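You operate a simulated robot arm through the tools that you are given. There is no shell and no other tool. Be economical: measure what you need, move in short steps, check, and stop when the job is done.

The job below is to be done with a simulated robot arm. You get a single attempt, and the scene is never put back.

JOB
Swage the ferrule of the green ferrule holder and gauge it.
Fine: first set the size dial by the holder's label; one pull, lever back up; it ends in the gauge.

Only the result counts: the job must be done as asked and must still hold three seconds after the hand-in. Knocking over, shifting, dropping, spilling or breaking anything else fails it.

ROBOT AND FRAMES
A 6-joint arm with a two-finger parallel gripper, fixed in place. Base frame: the origin is at the foot of the arm, x ahead of it, y to its left, z up; the work surface is at about z = 0. Readings come in m, rad, newtons and seconds.
With the tool pointing down near the work surface it reaches from about 0.14 to 0.58 m from the base axis. Its first joint turns from -1.152 to 1.152 rad. Payload 2.1 kg.
Tool frame: the origin (TCP) lies between the finger pads and is the grasp point; the fingertips stand 0.03 m ahead of it; z points along the fingers, y is the line along which they close. Largest opening 0.094 m; finger width 0.028, thickness 0.01; the body of the gripper, 0.05 by 0.096 m, starts 0.055 m behind the TCP.
Orientation is that of the tool frame in the base frame, as a unit quaternion [x, y, z, w]. With the fingers straight down and closing along the base's y, the tool's x points along the base's -x, its y along +y and its z along -z.

CONTROLS
- The arm moves only by the tool apply_moves. Its argument "plan" is a list of rows, each an object of numbers (a shift or turn left out is 0, a gripper value left out holds the last): "ax", "ay", "az": the turn, a rotation vector about the tool's x, y, z in rad; "dx", "dy", "dz": the shift along the tool's x, y, z in cm; "claw": the opening, from 0 (shut) to 1 (fully open). In form: [{"ax": .., "ay": .., "az": .., "dx": .., "dy": .., "dz": .., "claw": ..}, ...]. A call has 1 to 12 rows; each row is the pose to reach, as a shift and turn from the pose commanded when the call began, along the tool's axes at that moment. Each row takes 0.2 s and may step no farther than 0.05 m and 0.15 rad from the row before; otherwise, or with a gripper value out of range, the whole call is refused. A pose out of reach is approached as far as the arm can. The call stops where the force on the tool passes 70 N (or 10 N more than at its start, if that is more) or the arm is blocked; 0.2 s more then pass. The fingers move at their own pace (about 0.072 m/s each) and stop on an object; they squeeze with about 25 N. The grip force told is the motor's: it shows also when the fingers shut on nothing. Time passes only in rows, and 0.2 s behind the last, so rows that repeat a pose let the fingers close. It gives the time, the measured TCP pose, the force on the tool (base axes), the opening and the grip force at its end, in the units of the frame above (readings bear some noise), with the torque about the TCP (base axes, N m) and any sound that the robot's microphone picked up.
- Cameras (640 x 400 px; columns grow to the right, rows downward): "scene" is fixed at [0.0289, -0.3717, 0.4582]; the picture's right is [0.92, -0.38, 0.00], its down [-0.31, -0.74, -0.60] and it looks along [0.23, 0.55, -0.80] (base axes); focal length 214 px, centre (320, 200). "wrist" rides on the gripper at [0.076, 0.014, -0.102] in the tool frame; the picture's right is [-0.18, 0.98, 0.00], its down [-0.75, -0.14, -0.64] and it looks along [-0.63, -0.12, 0.77] (tool axes); focal length 243 px, centre (320, 200). There is no depth. A picture from a camera that has moved, and an enlarged one, comes with that camera's place and axes in the base frame and with its lens.
- get_image(camera): a new picture of that camera. It takes no simulated time.
- inspect(camera, box): a new picture of the part [left, top, right, bottom] of that camera's present view, enlarged. It takes no simulated time.
- hand_in(): hands the job in; it is judged then, once.

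Work in short steps. Places have to be worked out from the pictures, the camera data and where the tool is seen: move nearer, look again, correct. Check each grasp and each placing, and mend what went wrong. You have 120 turns and 84 pictures in all, those below and enlarged ones among them. Open the gripper and draw the arm clear of the work before you hand the job in, unless the task says otherwise; then end with one line.

The tools are called by a JSON object that holds its "api" and its "payload". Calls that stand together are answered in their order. apply_moves: Moves the arm, as the interface text tells. Its arguments: {"type":"object","properties":{"plan":{"type":"array"}},"required":["plan"]} The other tools are called the same way: get_image (camera) takes a picture; inspect (camera, box) takes an enlarged picture of a part of a camera's view; hand_in () hands the job in.

At the start:

```text
time_s: 0.0
eef_pos: [0.3151, -0.2109, 0.3656]
orientation: [-0.001, 1.0, 0.0, 0.0]
contact_force: [0.3, 0.4, 1.0]
wrist_torque: [-0.01, 0.01, 0.0]
opening: 0.0943
gripper_force: 0.1
```

scene: 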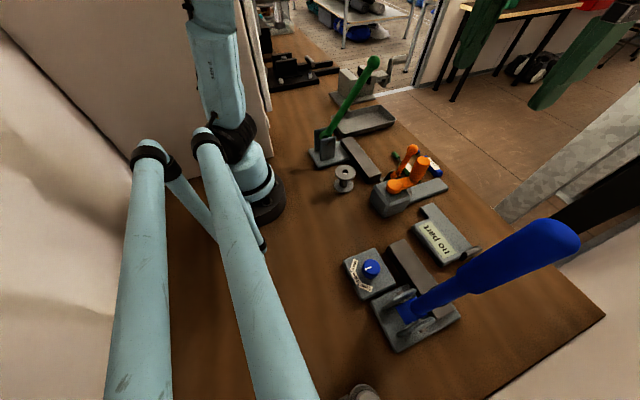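
wrist: 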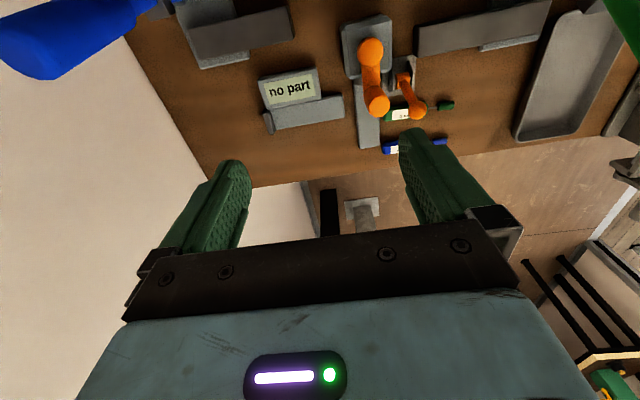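

I'll look closer at the parts of the scene first: the dial, the presses, the holders and the gauge.

{"api": "inspect", "payload": {"camera": "scene", "box": [300, 130, 460, 230]}}

{"api": "inspect", "payload": {"camera": "scene", "box": [330, 190, 490, 360]}}

{"api": "inspect", "payload": {"camera": "wrist", "box": [240, 0, 480, 160]}}

```text
4.00 times, centred on (380, 180) of scene
camera zoom: at [0.0289, -0.3717, 0.4582], right [0.92, -0.38, 0.0], down [-0.31, -0.74, -0.6], along [0.23, 0.55, -0.8], focal length 858 px, centre (80, 280)
```

zoom: 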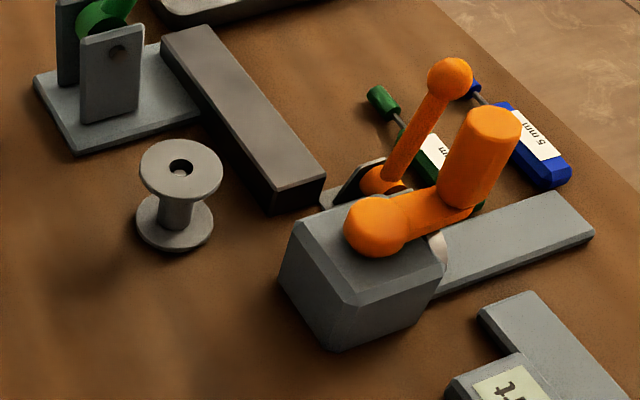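

```text
2.35 times, centred on (410, 275) of scene
camera zoom: at [0.0289, -0.3717, 0.4582], right [0.92, -0.38, 0.0], down [-0.31, -0.74, -0.6], along [0.23, 0.55, -0.8], focal length 505 px, centre (108, 24)
```

zoom: 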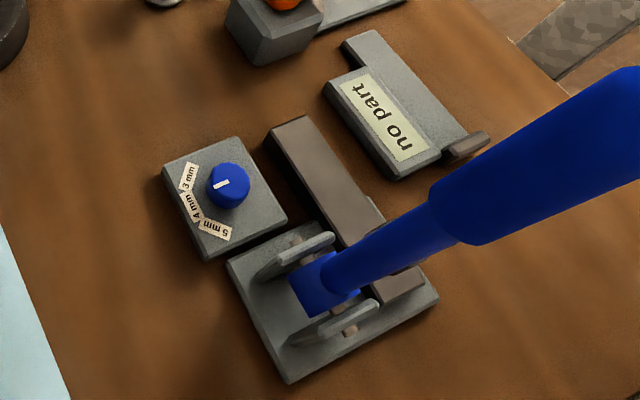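

```text
2.50 times, centred on (360, 80) of wrist
camera zoom: at [0.2381, -0.1985, 0.468], right [0.18, 0.98, 0.0], down [0.75, -0.14, 0.64], along [0.63, -0.12, -0.77], focal length 606 px, centre (220, 500)
```

zoom: 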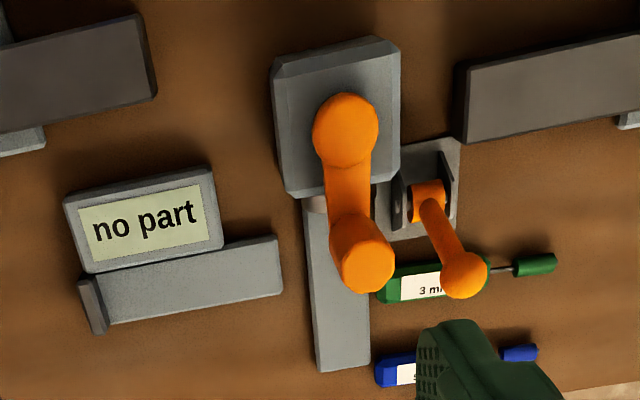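

The green holder lies near (0.434, -0.05), the gauge is the "no part" unit, and the dial sits by the blue lever press. I move back and lower to view the holders from closer.

{"api": "apply_moves", "payload": {"plan": [{"dx": 2, "dy": 2.6, "dz": 2.3}, {"dx": 4, "dy": 5.2, "dz": 4.6}, {"dx": 6, "dy": 7.8, "dz": 6.9}, {"dx": 8, "dy": 10.4, "dz": 9.2}, {"dx": 9.5, "dy": 13, "dz": 11.5}]}}

{"api": "get_image", "payload": {"camera": "wrist"}}

{"api": "get_image", "payload": {"camera": "scene"}}

```text
time_s: 1.2
eef_pos: [0.2199, -0.0821, 0.2505]
orientation: [0.0, 1.0, 0.0, 0.0]
contact_force: [0.9, 0.0, -0.5]
wrist_torque: [-0.04, 0.0, -0.02]
opening: 0.0939
gripper_force: 0.1
```

```text
78 pictures are left
camera wrist: at [0.1433, -0.068, 0.3528], right [0.18, 0.98, 0.0], down [0.75, -0.14, 0.64], along [0.63, -0.12, -0.77], focal length 243 px, centre (320, 200)
```

wrist: 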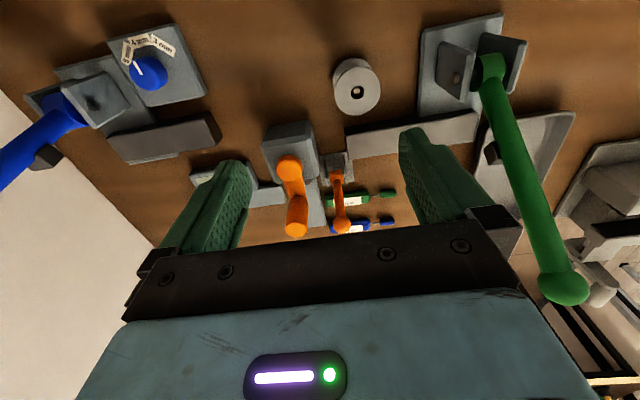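

```text
77 pictures are left
```

scene: 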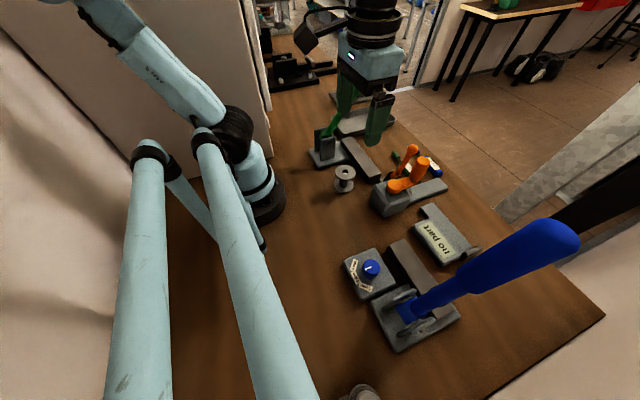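

Enlarging the two lever machines, the holders and the dial in this view.

{"api": "inspect", "payload": {"camera": "wrist", "box": [250, 110, 410, 240]}}

{"api": "inspect", "payload": {"camera": "wrist", "box": [0, 0, 260, 180]}}

{"api": "inspect", "payload": {"camera": "wrist", "box": [320, 0, 600, 180]}}

```text
3.08 times, centred on (330, 175) of wrist
camera zoom: at [0.1433, -0.068, 0.3528], right [0.18, 0.98, 0.0], down [0.75, -0.14, 0.64], along [0.63, -0.12, -0.77], focal length 746 px, centre (289, 277)
```

zoom: 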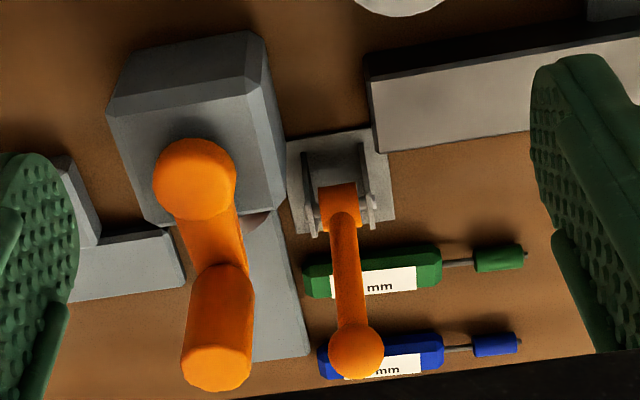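

```text
2.22 times, centred on (130, 90) of wrist
camera zoom: at [0.1433, -0.068, 0.3528], right [0.18, 0.98, 0.0], down [0.75, -0.14, 0.64], along [0.63, -0.12, -0.77], focal length 539 px, centre (742, 444)
```

zoom: 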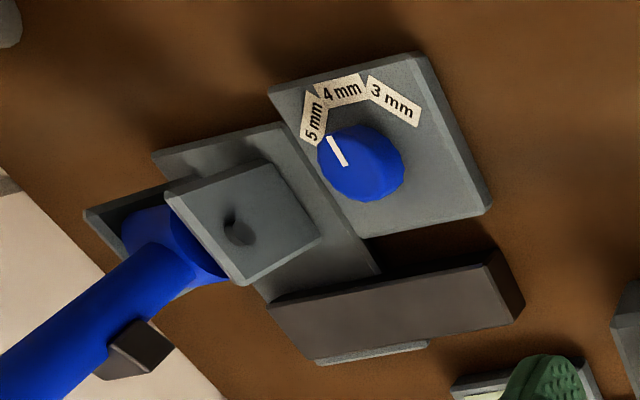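

```text
2.22 times, centred on (460, 90) of wrist
camera zoom: at [0.1433, -0.068, 0.3528], right [0.18, 0.98, 0.0], down [0.75, -0.14, 0.64], along [0.63, -0.12, -0.77], focal length 539 px, centre (9, 444)
```

zoom: 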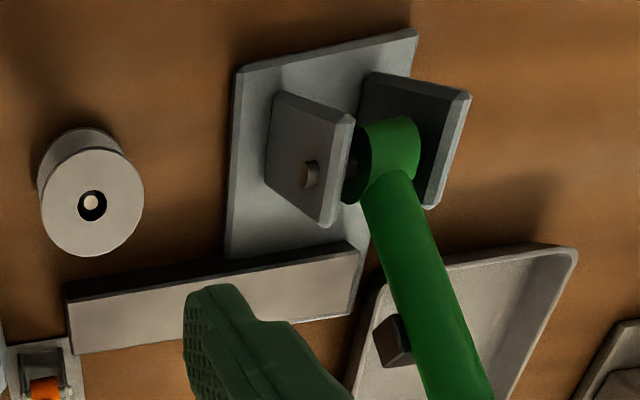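

The blue press (with dial and gauge beside it) looks like the swager; the green one has spool and tray, so it is probably a wire cutter. I turn toward the blue press for a better view.

{"api": "apply_moves", "payload": {"plan": [{"dx": 1.6, "dy": -1.55, "dz": -0.3, "az": 0.15}, {"dx": 3.2, "dy": -3.1, "dz": -0.6, "az": 0.3}, {"dx": 4.8, "dy": -4.6, "dz": -1, "az": 0.45}, {"dx": 6.4, "dy": -6.2, "dz": -1.5, "az": 0.6}, {"dx": 8, "dy": -7.8, "dz": -2, "az": 0.75}, {"dx": 9.5, "dy": -9.3, "dz": -2, "az": 0.9}, {"dx": 11, "dy": -10.8, "dz": -2, "az": 1.05}]}}

{"api": "get_image", "payload": {"camera": "wrist"}}

```text
time_s: 2.8
eef_pos: [0.1178, -0.1886, 0.2723]
orientation: [0.487, 0.873, 0.002, 0.0]
contact_force: [0.0, 0.5, -0.9]
wrist_torque: [-0.04, 0.03, 0.0]
opening: 0.0941
gripper_force: 0.0
```

```text
73 pictures are left
camera wrist: at [0.0891, -0.1181, 0.3748], right [0.93, 0.36, 0.0], down [0.27, -0.72, 0.64], along [0.23, -0.6, -0.77], focal length 243 px, centre (320, 200)
```

wrist: 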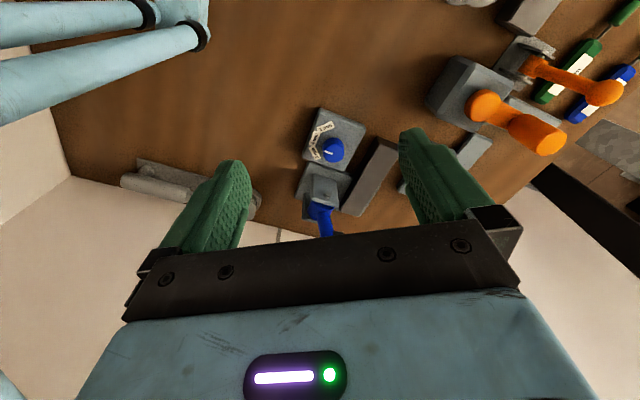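

Enlarging the press and dial.

{"api": "inspect", "payload": {"camera": "wrist", "box": [270, 90, 430, 250]}}

{"api": "inspect", "payload": {"camera": "wrist", "box": [420, 0, 640, 140]}}

```text
2.50 times, centred on (350, 170) of wrist
camera zoom: at [0.0891, -0.1181, 0.3748], right [0.93, 0.36, 0.0], down [0.27, -0.72, 0.64], along [0.23, -0.6, -0.77], focal length 606 px, centre (245, 275)
```

zoom: 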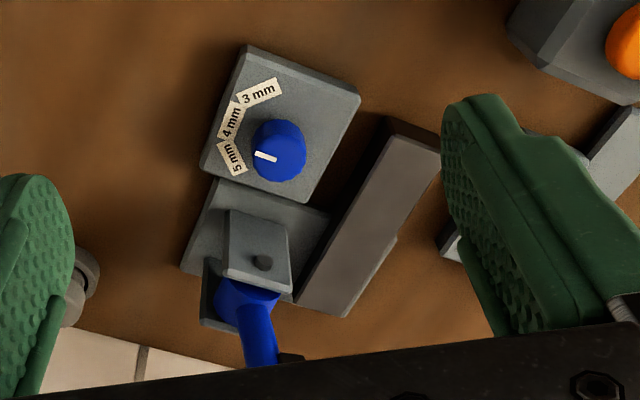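

```text
2.86 times, centred on (530, 70) of wrist
camera zoom: at [0.0891, -0.1181, 0.3748], right [0.93, 0.36, 0.0], down [0.27, -0.72, 0.64], along [0.23, -0.6, -0.77], focal length 693 px, centre (-280, 571)
```

zoom: 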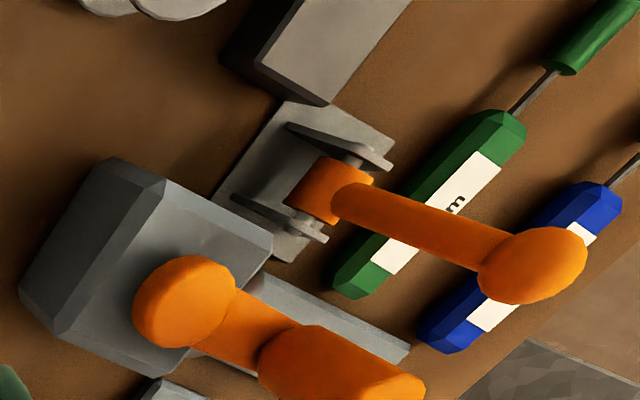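

The lever pivots at about (0.205, -0.36), and its bar runs along y at x≈0.26 from y -0.25 to -0.39. The dial knob is near (0.175, -0.28). I go above the knob for a close look.

{"api": "apply_moves", "payload": {"plan": [{"dx": -3, "dz": 3}, {"dx": -6, "dz": 6}, {"dx": -9, "dz": 9}, {"dx": -10.8, "dy": 0.25, "dz": 11}, {"dx": -10.8, "dy": 0.25, "dz": 14}]}}

{"api": "get_image", "payload": {"camera": "wrist"}}

{"api": "get_image", "payload": {"camera": "scene"}}

```text
time_s: 4.0
eef_pos: [0.165, -0.2821, 0.1296]
orientation: [0.502, 0.865, 0.0, 0.0]
contact_force: [0.0, -0.6, -0.8]
wrist_torque: [-0.02, 0.02, -0.03]
opening: 0.094
gripper_force: 0.1
```

```text
70 pictures are left
camera wrist: at [0.1394, -0.2101, 0.2326], right [0.94, 0.33, 0.0], down [0.25, -0.72, 0.64], along [0.21, -0.61, -0.77], focal length 243 px, centre (320, 200)
```

wrist: 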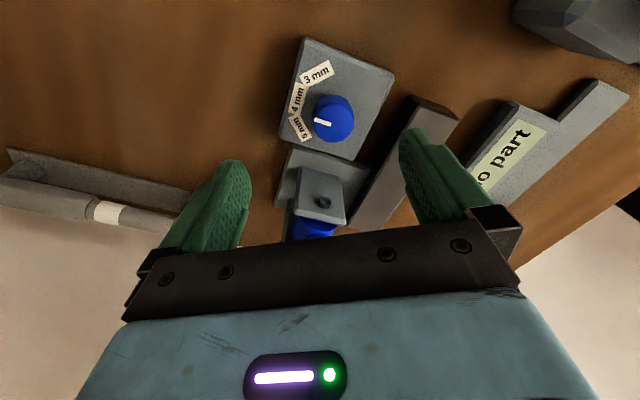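

```text
69 pictures are left
```

scene: 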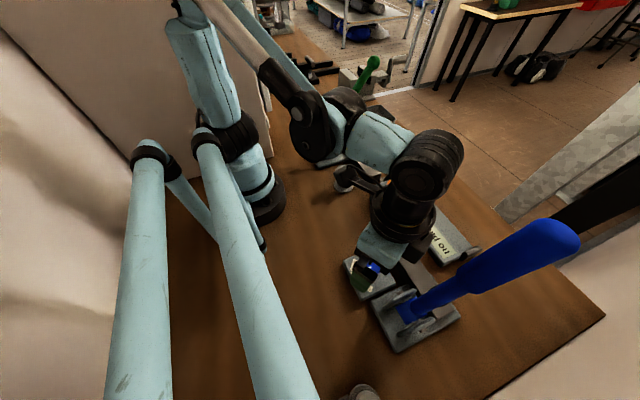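

The knob is nearly under the TCP, about 1 cm to the picture's right. I zoom in on the pointer and the bar.

{"api": "inspect", "payload": {"camera": "wrist", "box": [265, 30, 405, 170]}}

{"api": "inspect", "payload": {"camera": "wrist", "box": [260, 80, 640, 240]}}

```text
2.86 times, centred on (335, 100) of wrist
camera zoom: at [0.1394, -0.2101, 0.2326], right [0.94, 0.33, 0.0], down [0.25, -0.72, 0.64], along [0.21, -0.61, -0.77], focal length 693 px, centre (277, 486)
```

zoom: 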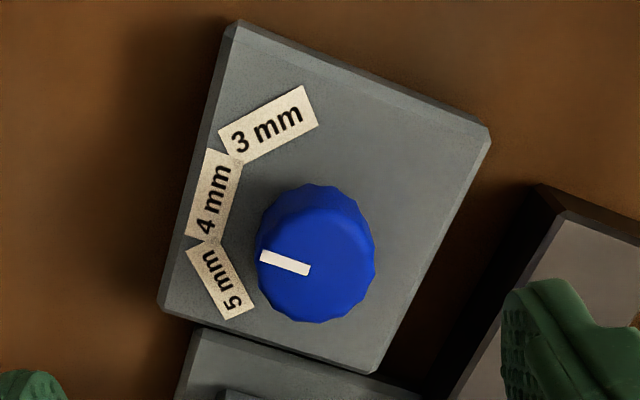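

```text
1.68 times, centred on (450, 160) of wrist
camera zoom: at [0.1394, -0.2101, 0.2326], right [0.94, 0.33, 0.0], down [0.25, -0.72, 0.64], along [0.21, -0.61, -0.77], focal length 409 px, centre (101, 267)
```

zoom: 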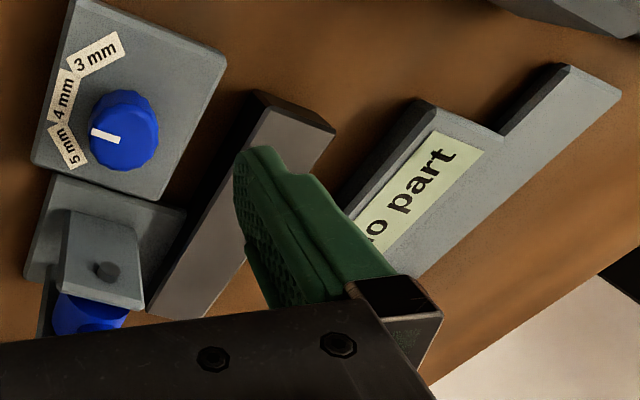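

The pointer reads 4 mm; 3 mm needs about -45° (clockwise from above). The knob is near (0.1765, -0.283), about 35 mm across. I lower over it with the claw partly closed.

{"api": "apply_moves", "payload": {"plan": [{"dx": -0.7, "dy": 0.9, "dz": 2, "claw": 0.65}, {"dx": -0.7, "dy": 0.9, "dz": 4.5}, {"dx": -0.7, "dy": 0.9, "dz": 6.5}, {"dx": -0.7, "dy": 0.9, "dz": 7.2}]}}

{"api": "get_image", "payload": {"camera": "wrist"}}

```text
time_s: 5.0
eef_pos: [0.1774, -0.2834, 0.0578]
orientation: [0.502, 0.865, 0.0, 0.0]
contact_force: [1.2, -0.4, 0.0]
wrist_torque: [-0.03, -0.03, 0.03]
opening: 0.0609
gripper_force: 0.1
```

```text
66 pictures are left
camera wrist: at [0.1513, -0.2117, 0.1609], right [0.94, 0.33, 0.0], down [0.25, -0.72, 0.64], along [0.21, -0.61, -0.77], focal length 243 px, centre (320, 200)
```

wrist: 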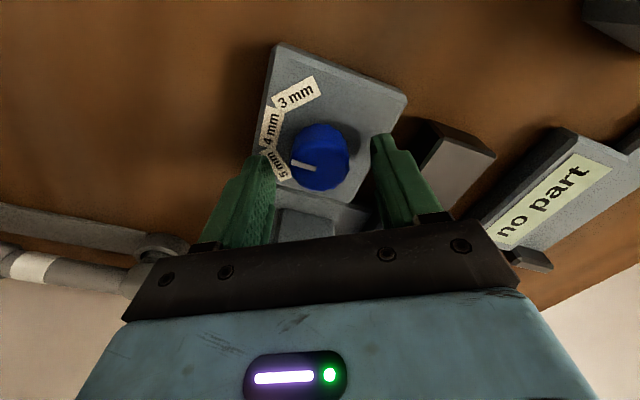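

The knob is centred between the fingers with its top at about z=0.036. I go down 6 mm more and close.

{"api": "apply_moves", "payload": {"plan": [{"dz": 0.6}, {"dz": 0.6, "claw": 0.2}, {"dz": 0.6, "claw": 0.2}, {"dz": 0.6, "claw": 0.2}]}}

```text
time_s: 6.0
eef_pos: [0.1774, -0.2831, 0.0516]
orientation: [0.501, 0.865, 0.002, 0.0]
contact_force: [8.8, 11.4, -1.4]
wrist_torque: [0.29, 0.08, -0.11]
opening: 0.0367
gripper_force: 45.1
```

Gripped the knob (opening 0.037). Turning it clockwise by about 45°.

{"api": "apply_moves", "payload": {"plan": [{"az": 0.13}, {"az": 0.26}, {"az": 0.39}, {"az": 0.52}, {"az": 0.65}, {"az": 0.785}, {"az": 0.785}]}}

{"api": "get_image", "payload": {"camera": "wrist"}}

```text
time_s: 7.6
eef_pos: [0.1753, -0.2826, 0.052]
orientation: [0.796, 0.606, -0.003, -0.006]
contact_force: [-43.4, 11.2, 10.6]
wrist_torque: [0.29, -0.69, 0.14]
opening: 0.0367
gripper_force: 44.6
```

```text
65 pictures are left
camera wrist: at [0.2085, -0.215, 0.1551], right [0.9, -0.44, -0.01], down [-0.33, -0.69, 0.64], along [-0.29, -0.57, -0.77], focal length 243 px, centre (320, 200)
```

wrist: 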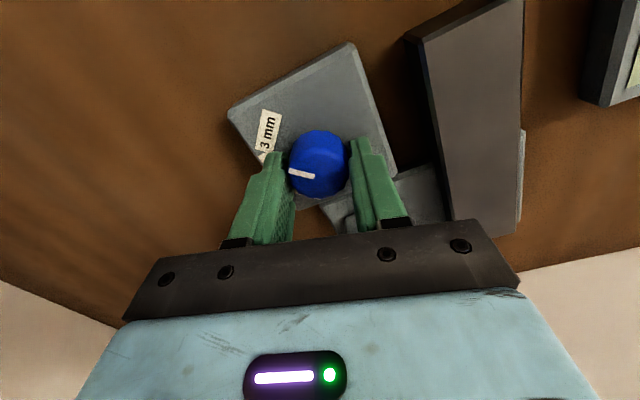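

The tool turned by 45°; I release and lift to check the pointer.

{"api": "apply_moves", "payload": {"plan": [{"claw": 0.65}, {"claw": 0.65}, {"dz": -2}, {"dz": -5}, {"dz": -8}]}}

{"api": "inspect", "payload": {"camera": "wrist", "box": [230, 0, 470, 190]}}

```text
time_s: 8.8
eef_pos: [0.1768, -0.2834, 0.131]
orientation: [0.794, 0.607, 0.0, 0.0]
contact_force: [0.1, 0.1, -0.1]
wrist_torque: [0.02, 0.02, 0.01]
opening: 0.0612
gripper_force: 0.0
```

```text
2.11 times, centred on (350, 95) of wrist
camera zoom: at [0.2098, -0.2148, 0.2352], right [0.9, -0.43, 0.0], down [-0.33, -0.69, 0.64], along [-0.28, -0.58, -0.77], focal length 511 px, centre (257, 421)
```

zoom: 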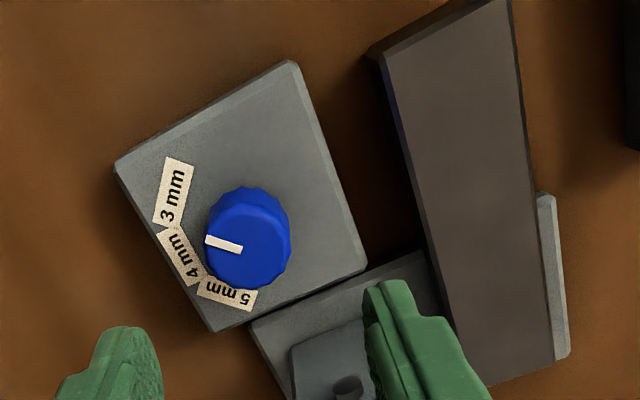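

The pointer is on 3 mm (135°, matching the label). Next I rise and go above the green holder near (0.43, -0.05), with the camera on the +y side, away from the orange lever.

{"api": "apply_moves", "payload": {"plan": [{"dz": -4.5}, {"dz": -9}, {"dx": 3.9, "dy": 2.2, "dz": -9, "az": -0.03}, {"dx": 7.8, "dy": 4.4, "dz": -9, "az": -0.07}, {"dx": 11.6, "dy": 6.6, "dz": -9, "az": -0.1}, {"dx": 15.5, "dy": 8.8, "dz": -9, "az": -0.13}, {"dx": 19.4, "dy": 11, "dz": -9, "az": -0.17}, {"dx": 23.2, "dy": 13.2, "dz": -9, "az": -0.2}, {"dx": 27.1, "dy": 15.5, "dz": -9, "az": -0.23}, {"dx": 31, "dy": 17.75, "dz": -9, "az": -0.265}]}}

{"api": "get_image", "payload": {"camera": "wrist"}}

```text
time_s: 11.0
eef_pos: [0.43, -0.031, 0.2217]
orientation: [0.708, 0.707, -0.001, -0.001]
contact_force: [-0.4, 0.2, 0.3]
wrist_torque: [0.01, 0.01, 0.0]
opening: 0.061
gripper_force: 0.0
```

```text
63 pictures are left
camera wrist: at [0.4433, 0.0435, 0.3248], right [0.98, -0.18, 0.0], down [-0.14, -0.75, 0.64], along [-0.12, -0.63, -0.77], focal length 243 px, centre (320, 200)
```

wrist: 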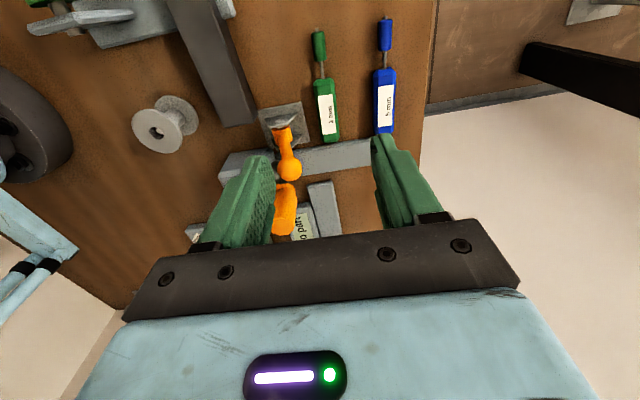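

{"api": "inspect", "payload": {"camera": "wrist", "box": [230, 0, 430, 200]}}

```text
2.00 times, centred on (330, 100) of wrist
camera zoom: at [0.4433, 0.0435, 0.3248], right [0.98, -0.18, 0.0], down [-0.14, -0.75, 0.64], along [-0.12, -0.63, -0.77], focal length 485 px, centre (300, 400)
```

zoom: 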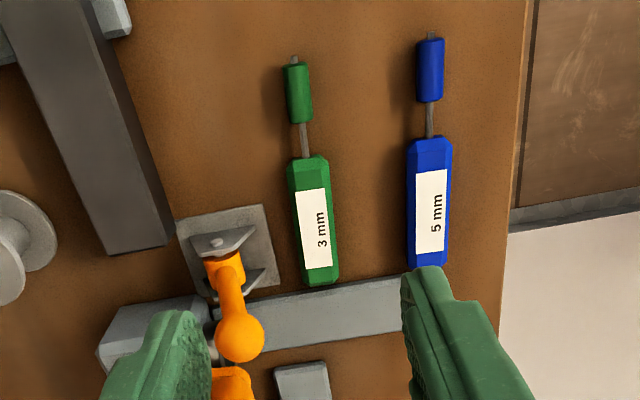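

Label confirmed "3 mm". Body width ≈26 mm, axis near x=0.432; the ball of the orange lever is at (0.389,-0.082,0.117), so I grip near the stem end (y≈-0.045), leaning the tool slightly toward +y. I descend to a hover first.

{"api": "apply_moves", "payload": {"plan": [{"dx": -0.6, "dy": 0.1, "dz": 4, "ay": -0.07, "az": 0.02, "claw": 0.46}, {"dx": -1.1, "dy": 0.25, "dz": 8, "ay": -0.15, "az": 0.05}, {"dx": -1.1, "dy": 0.25, "dz": 12, "ay": -0.15, "az": 0.05}, {"dx": -1.1, "dy": 0.25, "dz": 14, "ay": -0.15, "az": 0.05}, {"dx": -1.1, "dy": 0.25, "dz": 14, "ay": -0.15, "az": 0.05}]}}

{"api": "get_image", "payload": {"camera": "wrist"}}

{"api": "inspect", "payload": {"camera": "scene", "box": [340, 90, 480, 220]}}

```text
time_s: 12.2
eef_pos: [0.4307, -0.0433, 0.0812]
orientation: [0.723, 0.687, -0.054, 0.052]
contact_force: [0.7, 0.1, 0.3]
wrist_torque: [-0.01, -0.01, -0.01]
opening: 0.0431
gripper_force: 0.1
```

```text
61 pictures are left
camera wrist: at [0.4489, 0.0468, 0.1711], right [0.97, -0.23, 0.03], down [-0.18, -0.64, 0.75], along [-0.15, -0.73, -0.66], focal length 243 px, centre (320, 200)
```

wrist: 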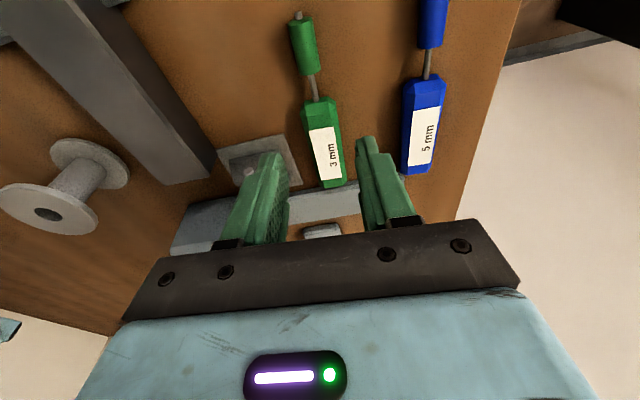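

```text
3.08 times, centred on (410, 155) of scene
camera zoom: at [0.0289, -0.3717, 0.4582], right [0.92, -0.38, 0.0], down [-0.31, -0.74, -0.6], along [0.23, 0.55, -0.8], focal length 660 px, centre (43, 338)
```

zoom: 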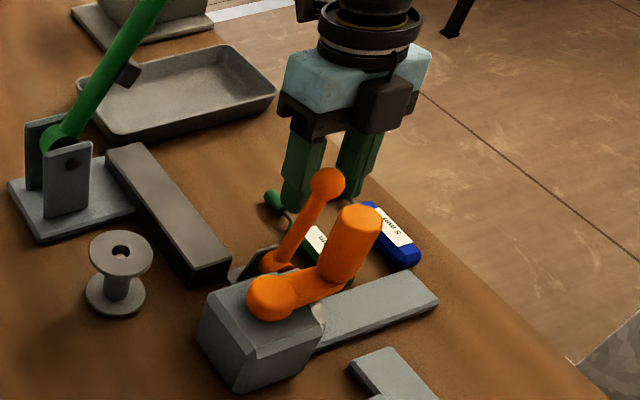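

Body axis at x≈0.434 here; I shift 3 mm right and go straight down to grip height.

{"api": "apply_moves", "payload": {"plan": [{"dy": 0.25, "dx": 0.25, "dz": 1.7}, {"dy": 0.25, "dx": 0.5, "dz": 3.3}, {"dy": 0.25, "dx": 0.67, "dz": 4.4}, {"dy": 0.25, "dx": 0.67, "dz": 4.4}]}}

{"api": "get_image", "payload": {"camera": "wrist"}}

{"api": "inspect", "payload": {"camera": "scene", "box": [340, 90, 480, 220]}}

```text
time_s: 13.2
eef_pos: [0.4346, -0.0423, 0.037]
orientation: [0.722, 0.688, -0.053, 0.053]
contact_force: [-0.4, 0.1, 0.8]
wrist_torque: [-0.01, 0.02, 0.0]
opening: 0.0432
gripper_force: 0.0
```

```text
59 pictures are left
camera wrist: at [0.4522, 0.0468, 0.1274], right [0.97, -0.23, 0.03], down [-0.18, -0.64, 0.75], along [-0.15, -0.73, -0.66], focal length 243 px, centre (320, 200)
```

wrist: 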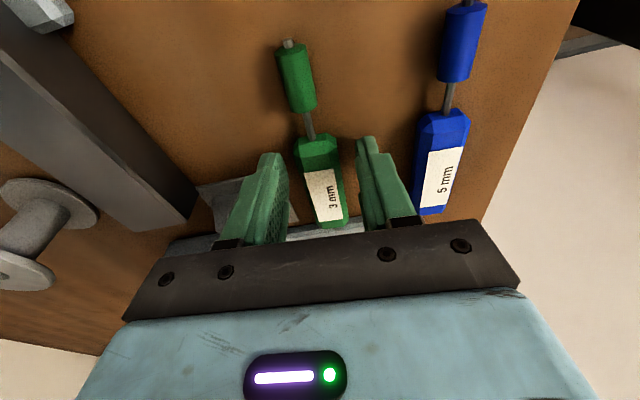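

```text
3.08 times, centred on (410, 155) of scene
camera zoom: at [0.0289, -0.3717, 0.4582], right [0.92, -0.38, 0.0], down [-0.31, -0.74, -0.6], along [0.23, 0.55, -0.8], focal length 660 px, centre (43, 338)
```

zoom: 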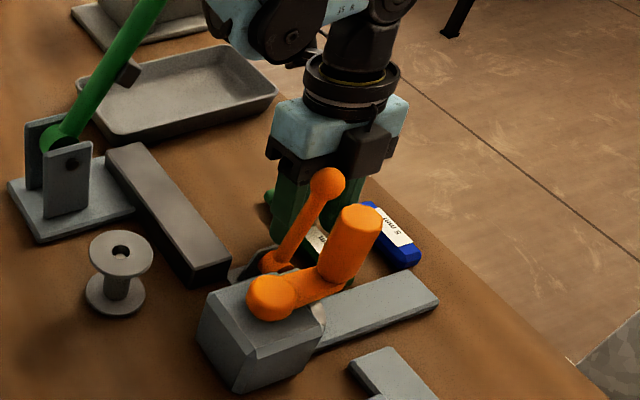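

Body is between the pads with no contact. Closing, then a small lift.

{"api": "apply_moves", "payload": {"plan": [{"claw": 0.1}, {"claw": 0.1}, {"claw": 0.1}]}}

```text
time_s: 14.0
eef_pos: [0.4339, -0.0409, 0.0371]
orientation: [0.722, 0.688, -0.053, 0.053]
contact_force: [1.2, -0.1, 0.4]
wrist_torque: [0.02, 0.03, -0.05]
opening: 0.0252
gripper_force: 24.9
```

Gripped at 25 mm. Lifting straight up.

{"api": "apply_moves", "payload": {"plan": [{"dx": -0.3, "dz": -2}, {"dx": -0.75, "dz": -5}, {"dx": -1.35, "dz": -9}, {"dx": -1.95, "dz": -13}, {"dx": -2.55, "dz": -17}]}}

{"api": "get_image", "payload": {"camera": "wrist"}}

```text
time_s: 15.2
eef_pos: [0.432, -0.0428, 0.2103]
orientation: [0.722, 0.688, -0.053, 0.053]
contact_force: [0.4, 0.0, 0.2]
wrist_torque: [0.01, -0.03, -0.02]
opening: 0.0253
gripper_force: 25.4
```

```text
57 pictures are left
camera wrist: at [0.4515, 0.0472, 0.3006], right [0.97, -0.23, 0.03], down [-0.18, -0.64, 0.75], along [-0.15, -0.73, -0.66], focal length 243 px, centre (320, 200)
```

wrist: 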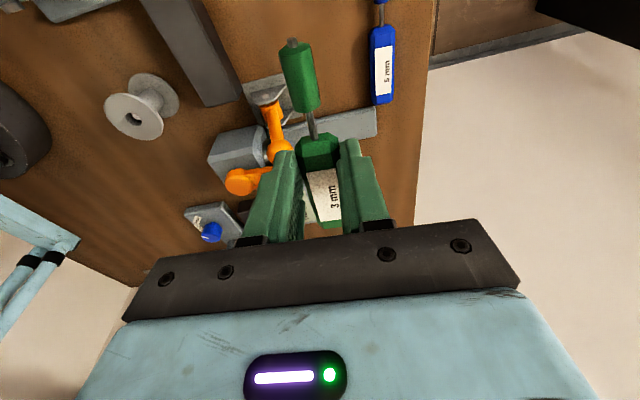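

The holder is held firmly. I move back over free table, straighten the tilt, then turn the holder so the ferrule points toward -y.

{"api": "apply_moves", "payload": {"plan": [{"dx": -2.5, "dy": -2.9, "dz": -0.7, "ay": 0.04}, {"dx": -5, "dy": -5.8, "dz": -1.3, "ay": 0.08}, {"dx": -7.6, "dy": -8.7, "dz": -2, "ay": 0.12}, {"dx": -10.1, "dy": -11.5, "dz": -2.6, "ay": 0.152}]}}

```text
time_s: 16.2
eef_pos: [0.3149, -0.1322, 0.2496]
orientation: [0.724, 0.69, 0.002, 0.001]
contact_force: [0.1, 0.2, -1.4]
wrist_torque: [0.01, 0.0, -0.01]
opening: 0.0251
gripper_force: 25.4
```

{"api": "apply_moves", "payload": {"plan": [{"az": -0.15}, {"az": -0.3, "dx": -0.3, "dy": -1}, {"az": -0.45, "dx": -0.6, "dy": -2}, {"az": -0.6, "dx": -1, "dy": -3}, {"az": -0.75, "dx": -1.3, "dy": -4}, {"az": -0.9, "dx": -1.7, "dy": -5}, {"az": -1.05, "dx": -2.1, "dy": -6}, {"az": -1.2, "dx": -2.5, "dy": -7}, {"az": -1.35, "dx": -2.9, "dy": -8}, {"az": -1.5, "dx": -3.2, "dy": -8.8}, {"az": -1.65, "dx": -3.4, "dy": -8.8}]}}

```text
time_s: 18.6
eef_pos: [0.2235, -0.1616, 0.2492]
orientation: [-0.016, 1.0, 0.0, 0.002]
contact_force: [-0.1, 0.4, 0.2]
wrist_torque: [-0.01, 0.02, 0.0]
opening: 0.0251
gripper_force: 24.9
```

{"api": "apply_moves", "payload": {"plan": [{"az": -0.14, "dx": 0.3, "dz": 1.5}, {"az": -0.28, "dx": 0.6, "dz": 3}, {"az": -0.42, "dx": 0.9, "dz": 4.5}, {"az": -0.56, "dx": 1.2, "dz": 6}, {"az": -0.7, "dx": 1.4, "dz": 8}, {"az": -0.84, "dx": 1.6, "dz": 10}, {"az": -0.98, "dx": 1.8, "dz": 12}, {"az": -1.1, "dx": 1.95, "dy": -0.2, "dz": 13}, {"az": -1.1, "dx": 1.95, "dy": -0.2, "dz": 13}]}}

{"api": "get_image", "payload": {"camera": "wrist"}}

{"api": "get_image", "payload": {"camera": "scene"}}

```text
time_s: 20.6
eef_pos: [0.2059, -0.1639, 0.1195]
orientation: [-0.537, 0.844, -0.001, 0.002]
contact_force: [0.7, 0.3, -0.5]
wrist_torque: [-0.01, -0.01, -0.01]
opening: 0.025
gripper_force: 24.7
```

```text
56 pictures are left
camera wrist: at [0.1594, -0.2283, 0.2217], right [-0.81, 0.58, 0.0], down [0.45, 0.62, 0.64], along [0.38, 0.52, -0.76], focal length 243 px, centre (320, 200)
```

wrist: 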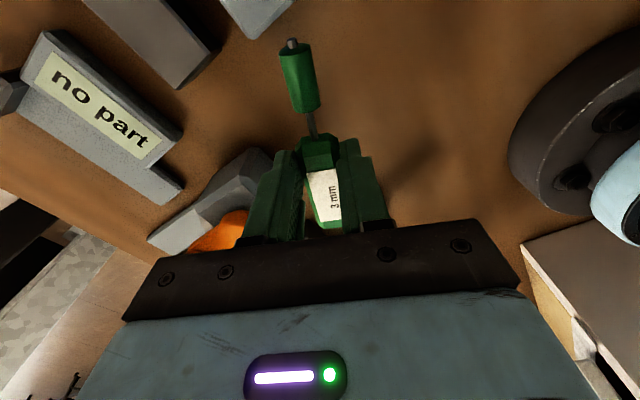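

```text
55 pictures are left
```

scene: 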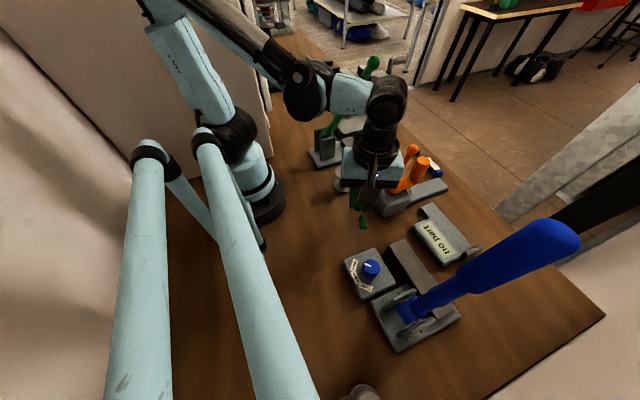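

The ferrule now points up by the earlier lean, so I lean the tool back by 0.15 rad while lowering onto the table.

{"api": "apply_moves", "payload": {"plan": [{"dz": 2, "ay": -0.05}, {"dz": 4, "ay": -0.1}, {"dz": 6, "ay": -0.15}, {"dz": 7.4, "ay": -0.15}, {"dz": 8.1, "ay": -0.15}, {"dz": 8.2, "ay": -0.15}]}}

```text
time_s: 22.0
eef_pos: [0.2064, -0.1625, 0.0378]
orientation: [-0.534, 0.842, 0.04, 0.066]
contact_force: [-0.4, 0.0, 0.0]
wrist_torque: [-0.02, -0.01, 0.01]
opening: 0.025
gripper_force: 25.2
```

{"api": "apply_moves", "payload": {"plan": [{"dx": 0.02, "dz": 0.1}, {"dx": 0.02, "dz": 0.1, "claw": 0.45}, {"dx": 0.02, "dz": 0.1, "claw": 0.45}, {"dx": -0.45, "dz": -3}, {"dx": -1.1, "dz": -7}, {"dx": -1.7, "dz": -11}, {"dx": -2.1, "dz": -14, "ay": 0.1}, {"dx": -2.1, "dz": -14, "ay": 0.152}]}}

{"api": "get_image", "payload": {"camera": "wrist"}}

```text
time_s: 23.8
eef_pos: [0.2053, -0.1647, 0.1796]
orientation: [-0.536, 0.844, -0.002, 0.0]
contact_force: [0.0, -0.2, 0.7]
wrist_torque: [-0.02, -0.03, 0.0]
opening: 0.0422
gripper_force: 0.0
```

```text
54 pictures are left
camera wrist: at [0.1591, -0.2283, 0.282], right [-0.81, 0.59, 0.0], down [0.45, 0.62, 0.64], along [0.38, 0.52, -0.77], focal length 243 px, centre (320, 200)
```

wrist: 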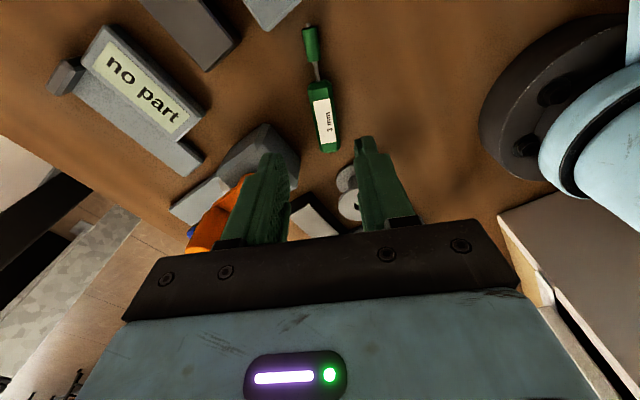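

The holder lies flat with body centre at about (0.215, -0.142), ferrule toward 246°. I turn the gripper 180° to regrip at the body centre.

{"api": "apply_moves", "payload": {"plan": [{"az": 0.145}, {"az": 0.29}, {"az": 0.435}, {"az": 0.58}, {"az": 0.725}, {"az": 0.87}, {"az": 1.015}, {"az": 1.16}, {"az": 1.305}, {"az": 1.45}, {"az": 1.595}, {"az": 1.74}]}}

{"api": "apply_moves", "payload": {"plan": [{"az": 0.145}, {"az": 0.29}, {"az": 0.435}, {"az": 0.58}, {"az": 0.725}, {"az": 0.87}, {"az": 1.015}, {"az": 1.16}, {"az": 1.305}, {"az": 1.38}]}}

```text
time_s: 26.4
eef_pos: [0.2056, -0.1645, 0.1789]
orientation: [0.302, 0.953, 0.001, 0.002]
contact_force: [-0.9, -0.6, -0.6]
wrist_torque: [-0.01, 0.01, 0.0]
opening: 0.0426
gripper_force: 0.1
```

```text
time_s: 28.6
eef_pos: [0.2062, -0.164, 0.1792]
orientation: [0.839, 0.544, 0.002, 0.002]
contact_force: [0.8, -0.7, -0.3]
wrist_torque: [0.03, 0.02, 0.01]
opening: 0.0424
gripper_force: 0.1
```

{"api": "apply_moves", "payload": {"plan": [{"dx": 1.2, "dy": -0.1, "dz": 3}, {"dx": 2.4, "dy": -0.1, "dz": 6}, {"dx": 2.4, "dy": -0.1, "dz": 10}, {"dx": 2.4, "dy": -0.1, "dz": 10}]}}

{"api": "get_image", "payload": {"camera": "wrist"}}

```text
time_s: 29.6
eef_pos: [0.2146, -0.1414, 0.0789]
orientation: [0.839, 0.545, 0.002, 0.001]
contact_force: [-0.1, 0.3, -0.4]
wrist_torque: [0.01, -0.01, 0.03]
opening: 0.0421
gripper_force: 0.1
```

```text
53 pictures are left
camera wrist: at [0.2584, -0.0791, 0.1822], right [0.82, -0.57, 0.0], down [-0.44, -0.63, 0.64], along [-0.36, -0.53, -0.77], focal length 243 px, centre (320, 200)
```

wrist: 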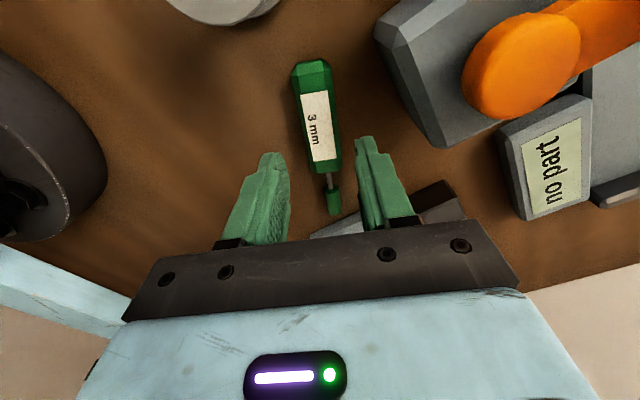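

Body centre near (0.219, -0.139), axis 64°. Small correction, then down and grip.

{"api": "apply_moves", "payload": {"plan": [{"dx": 0.4, "dy": 0.3, "dz": 2, "az": 0.033}, {"dx": 0.4, "dy": 0.3, "dz": 4.2, "az": 0.033}, {"dx": 0.4, "dy": 0.3, "dz": 4.2, "az": 0.033}, {"dx": 0.4, "dy": 0.3, "dz": 4.2, "az": 0.033, "claw": 0.1}, {"dx": 0.4, "dy": 0.3, "dz": 4.2, "az": 0.033, "claw": 0.1}, {"dx": 0.4, "dy": 0.3, "dz": 4.2, "az": 0.033, "claw": 0.1}]}}

{"api": "apply_moves", "payload": {"plan": [{"dz": -3}, {"dz": -7}, {"dz": -11}, {"dz": -14}]}}

{"api": "get_image", "payload": {"camera": "wrist"}}

```text
time_s: 31.0
eef_pos: [0.2199, -0.1394, 0.0363]
orientation: [0.848, 0.53, 0.001, 0.001]
contact_force: [-0.7, 0.6, -0.1]
wrist_torque: [0.05, -0.01, -0.02]
opening: 0.0252
gripper_force: 24.7
```

```text
time_s: 32.0
eef_pos: [0.2179, -0.1393, 0.1771]
orientation: [0.848, 0.53, 0.001, 0.0]
contact_force: [-1.0, 0.3, 0.0]
wrist_torque: [0.05, 0.02, -0.03]
opening: 0.0252
gripper_force: 25.4
```

```text
52 pictures are left
camera wrist: at [0.2631, -0.0783, 0.2805], right [0.8, -0.59, 0.0], down [-0.46, -0.62, 0.64], along [-0.38, -0.52, -0.77], focal length 243 px, centre (320, 200)
```

wrist: 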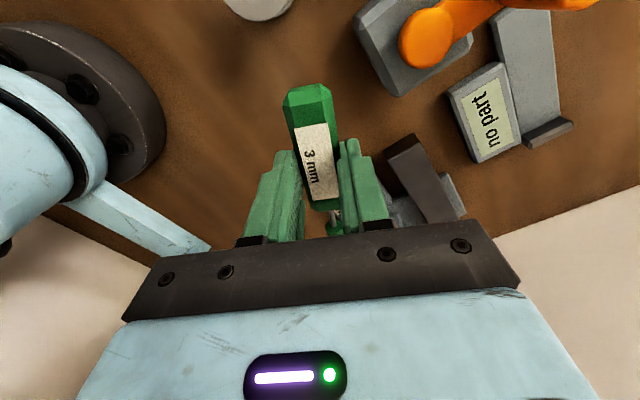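

Held at body centre. Now I turn the holder parallel to the bar and bring it in front of the bar at low height, approaching from +y to stay clear of the lever.

{"api": "apply_moves", "payload": {"plan": [{"dx": -0.9, "dy": 1.6, "dz": 1.5, "az": -0.11}, {"dx": -1.8, "dy": 3.2, "dz": 3.3, "az": -0.23}, {"dx": -2.7, "dy": 4.8, "dz": 5, "az": -0.34}, {"dx": -3.66, "dy": 6.41, "dz": 6.7, "az": -0.454}, {"dx": -3.66, "dy": 6.41, "dz": 6.7, "az": -0.454}]}}

{"api": "get_image", "payload": {"camera": "wrist"}}

{"api": "get_image", "payload": {"camera": "scene"}}

```text
time_s: 33.2
eef_pos: [0.26, -0.2008, 0.1093]
orientation: [0.706, 0.708, 0.002, 0.0]
contact_force: [-0.1, -0.2, -1.1]
wrist_torque: [0.02, -0.01, -0.01]
opening: 0.0249
gripper_force: 24.8
```

```text
51 pictures are left
camera wrist: at [0.2737, -0.1257, 0.2121], right [0.98, -0.18, 0.0], down [-0.14, -0.75, 0.64], along [-0.11, -0.63, -0.77], focal length 243 px, centre (320, 200)
```

wrist: 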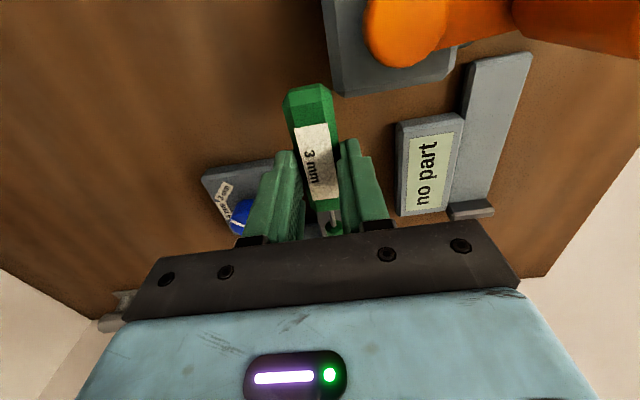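

```text
50 pictures are left
```

scene: 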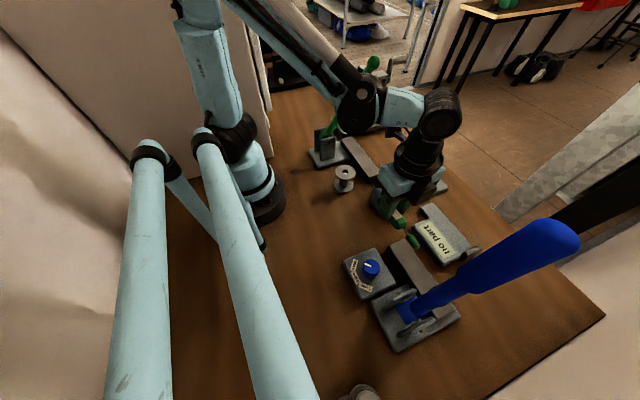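

Zooming on the holder and press from the fixed camera for the alignment check.

{"api": "inspect", "payload": {"camera": "scene", "box": [350, 180, 490, 350]}}

{"api": "inspect", "payload": {"camera": "wrist", "box": [230, 60, 430, 260]}}

```text
2.35 times, centred on (420, 265) of scene
camera zoom: at [0.0289, -0.3717, 0.4582], right [0.92, -0.38, 0.0], down [-0.31, -0.74, -0.6], along [0.23, 0.55, -0.8], focal length 505 px, centre (85, 47)
```

zoom: 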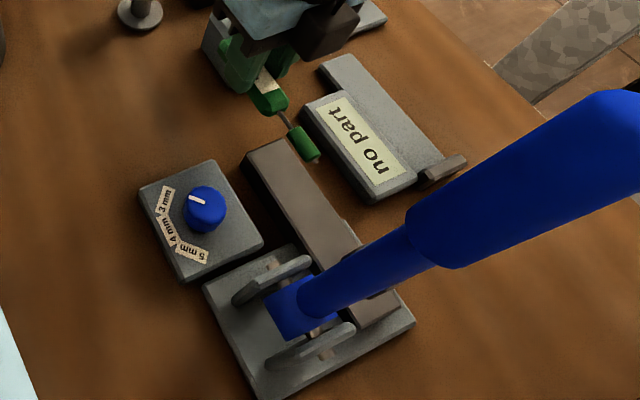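

```text
2.00 times, centred on (330, 160) of wrist
camera zoom: at [0.2737, -0.1257, 0.2121], right [0.98, -0.18, 0.0], down [-0.14, -0.75, 0.64], along [-0.11, -0.63, -0.77], focal length 485 px, centre (300, 280)
```

zoom: 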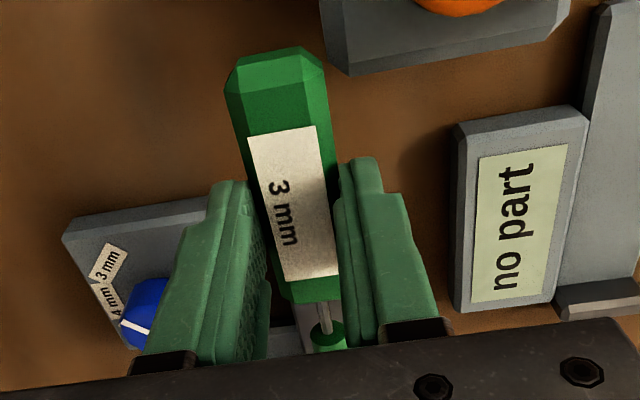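

The ferrule is aligned at (0.260, -0.274), 73 mm ahead of the TCP. I slide along -y so the ferrule ends under the lever's line (y≈-0.368).

{"api": "apply_moves", "payload": {"plan": [{"dx": -3}, {"dx": -6}, {"dx": -8}, {"dx": -9.4}, {"dx": -9.4}]}}

{"api": "inspect", "payload": {"camera": "scene", "box": [340, 120, 620, 350]}}

{"api": "get_image", "payload": {"camera": "wrist"}}

```text
time_s: 34.4
eef_pos: [0.2602, -0.2938, 0.1087]
orientation: [0.706, 0.708, 0.002, 0.001]
contact_force: [-0.2, 0.4, -0.3]
wrist_torque: [0.03, 0.02, 0.02]
opening: 0.025
gripper_force: 25.3
```

```text
1.74 times, centred on (480, 235) of scene
camera zoom: at [0.0289, -0.3717, 0.4582], right [0.92, -0.38, 0.0], down [-0.31, -0.74, -0.6], along [0.23, 0.55, -0.8], focal length 373 px, centre (42, 139)
```

zoom: 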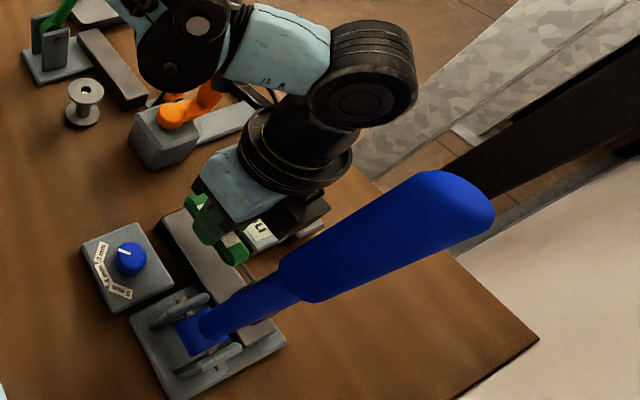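

```text
46 pictures are left
camera wrist: at [0.2741, -0.2196, 0.212], right [0.98, -0.18, 0.0], down [-0.14, -0.75, 0.64], along [-0.11, -0.63, -0.77], focal length 243 px, centre (320, 200)
```

wrist: 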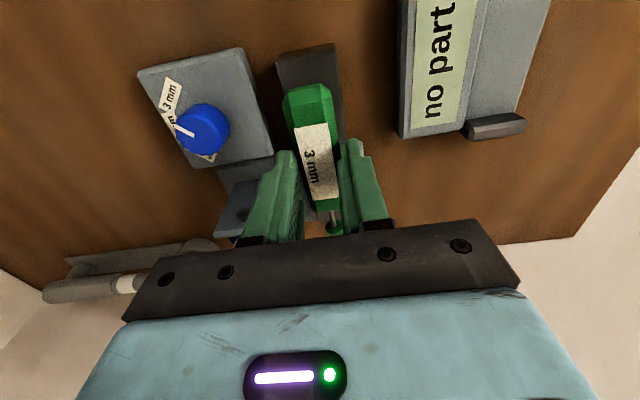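

Clear of the lever, centred over the bar (x 0.240–0.280). Lowering until just above, then touching gently.

{"api": "apply_moves", "payload": {"plan": [{"dz": 2}, {"dz": 3.6}, {"dz": 4.3}, {"dz": 4.5}, {"dz": 4.6}]}}

{"api": "inspect", "payload": {"camera": "scene", "box": [360, 200, 500, 350]}}

```text
time_s: 35.6
eef_pos: [0.2622, -0.2952, 0.0639]
orientation: [0.707, 0.707, 0.001, 0.002]
contact_force: [1.2, -1.5, 18.5]
wrist_torque: [0.0, -0.04, 0.02]
opening: 0.0251
gripper_force: 25.0
```

```text
2.67 times, centred on (430, 275) of scene
camera zoom: at [0.0288, -0.3716, 0.4583], right [0.92, -0.38, 0.0], down [-0.31, -0.74, -0.6], along [0.23, 0.55, -0.8], focal length 572 px, centre (27, 0)
```

zoom: 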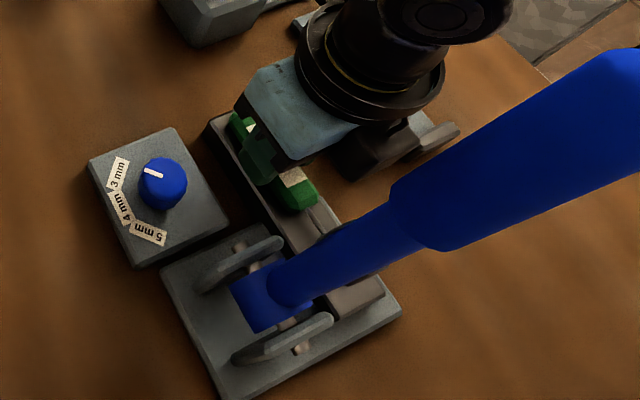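

Contact (18 N) – the holder rests on the bar. I ease 1 mm, open, and withdraw toward +y and up.

{"api": "apply_moves", "payload": {"plan": [{"dz": -0.1}, {"dz": -0.1, "claw": 0.42}, {"dz": -0.1, "claw": 0.42}, {"dz": -0.1, "claw": 0.42}, {"dz": -3}, {"dz": -5}, {"dz": -5, "dx": 4}, {"dz": -6, "dx": 8}, {"dz": -8, "dx": 12}]}}

{"api": "get_image", "payload": {"camera": "wrist"}}

{"api": "inspect", "payload": {"camera": "scene", "box": [360, 200, 500, 350]}}

```text
time_s: 37.6
eef_pos: [0.2611, -0.1747, 0.1438]
orientation: [0.707, 0.707, 0.002, 0.0]
contact_force: [-0.1, 0.8, 0.1]
wrist_torque: [-0.02, 0.01, -0.03]
opening: 0.0395
gripper_force: 0.0
```

```text
44 pictures are left
camera wrist: at [0.2736, -0.0992, 0.2472], right [0.98, -0.18, 0.0], down [-0.14, -0.75, 0.64], along [-0.12, -0.63, -0.77], focal length 243 px, centre (320, 200)
```

wrist: 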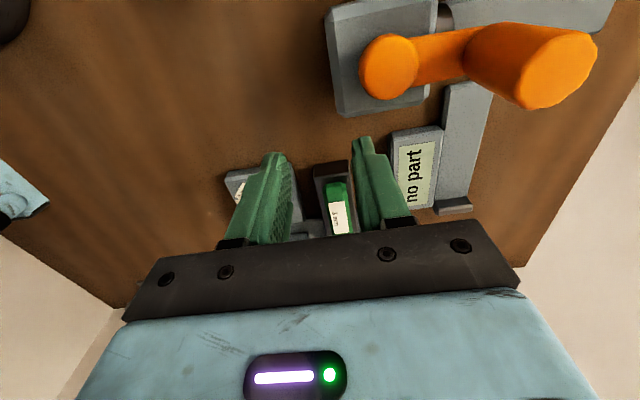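

```text
2.67 times, centred on (430, 275) of scene
camera zoom: at [0.0289, -0.3717, 0.4582], right [0.92, -0.38, 0.0], down [-0.31, -0.74, -0.6], along [0.23, 0.55, -0.8], focal length 572 px, centre (27, 0)
```

zoom: 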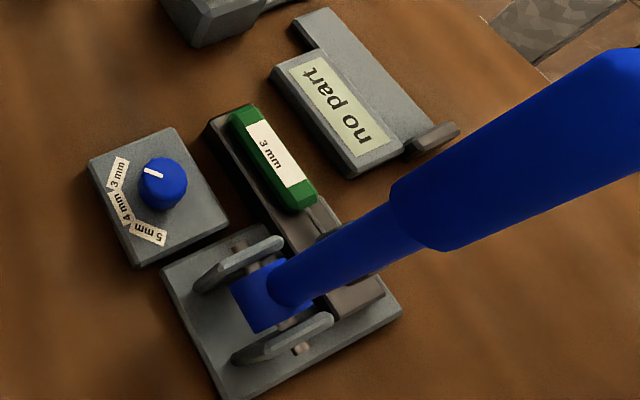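

The holder sits well on the bar. I take a view from the +x side to see the lever's die and the ferrule under it.

{"api": "apply_moves", "payload": {"plan": [{"dz": -4, "az": 0.14}, {"dz": -8, "az": 0.28}, {"dx": -2, "dy": 1.5, "dz": -11.6, "az": 0.42}, {"dx": -5, "dy": 3, "dz": -11.6, "az": 0.56}, {"dx": -8, "dy": 4.9, "dz": -11.6, "az": 0.7}, {"dx": -9.5, "dy": 4.9, "dz": -11.6, "az": 0.84}, {"dx": -9.5, "dy": 4.9, "dz": -11.6, "az": 0.87}]}}

{"api": "get_image", "payload": {"camera": "wrist"}}

```text
time_s: 39.2
eef_pos: [0.3102, -0.2696, 0.2606]
orientation: [0.94, 0.342, 0.002, 0.0]
contact_force: [0.2, 0.5, -0.8]
wrist_torque: [-0.05, 0.02, -0.02]
opening: 0.0395
gripper_force: 0.1
```

```text
42 pictures are left
camera wrist: at [0.3761, -0.2326, 0.3633], right [0.49, -0.87, 0.0], down [-0.67, -0.38, 0.64], along [-0.56, -0.32, -0.77], focal length 243 px, centre (320, 200)
```

wrist: 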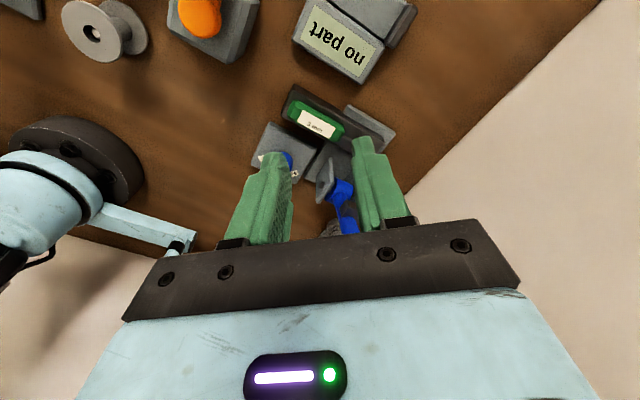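

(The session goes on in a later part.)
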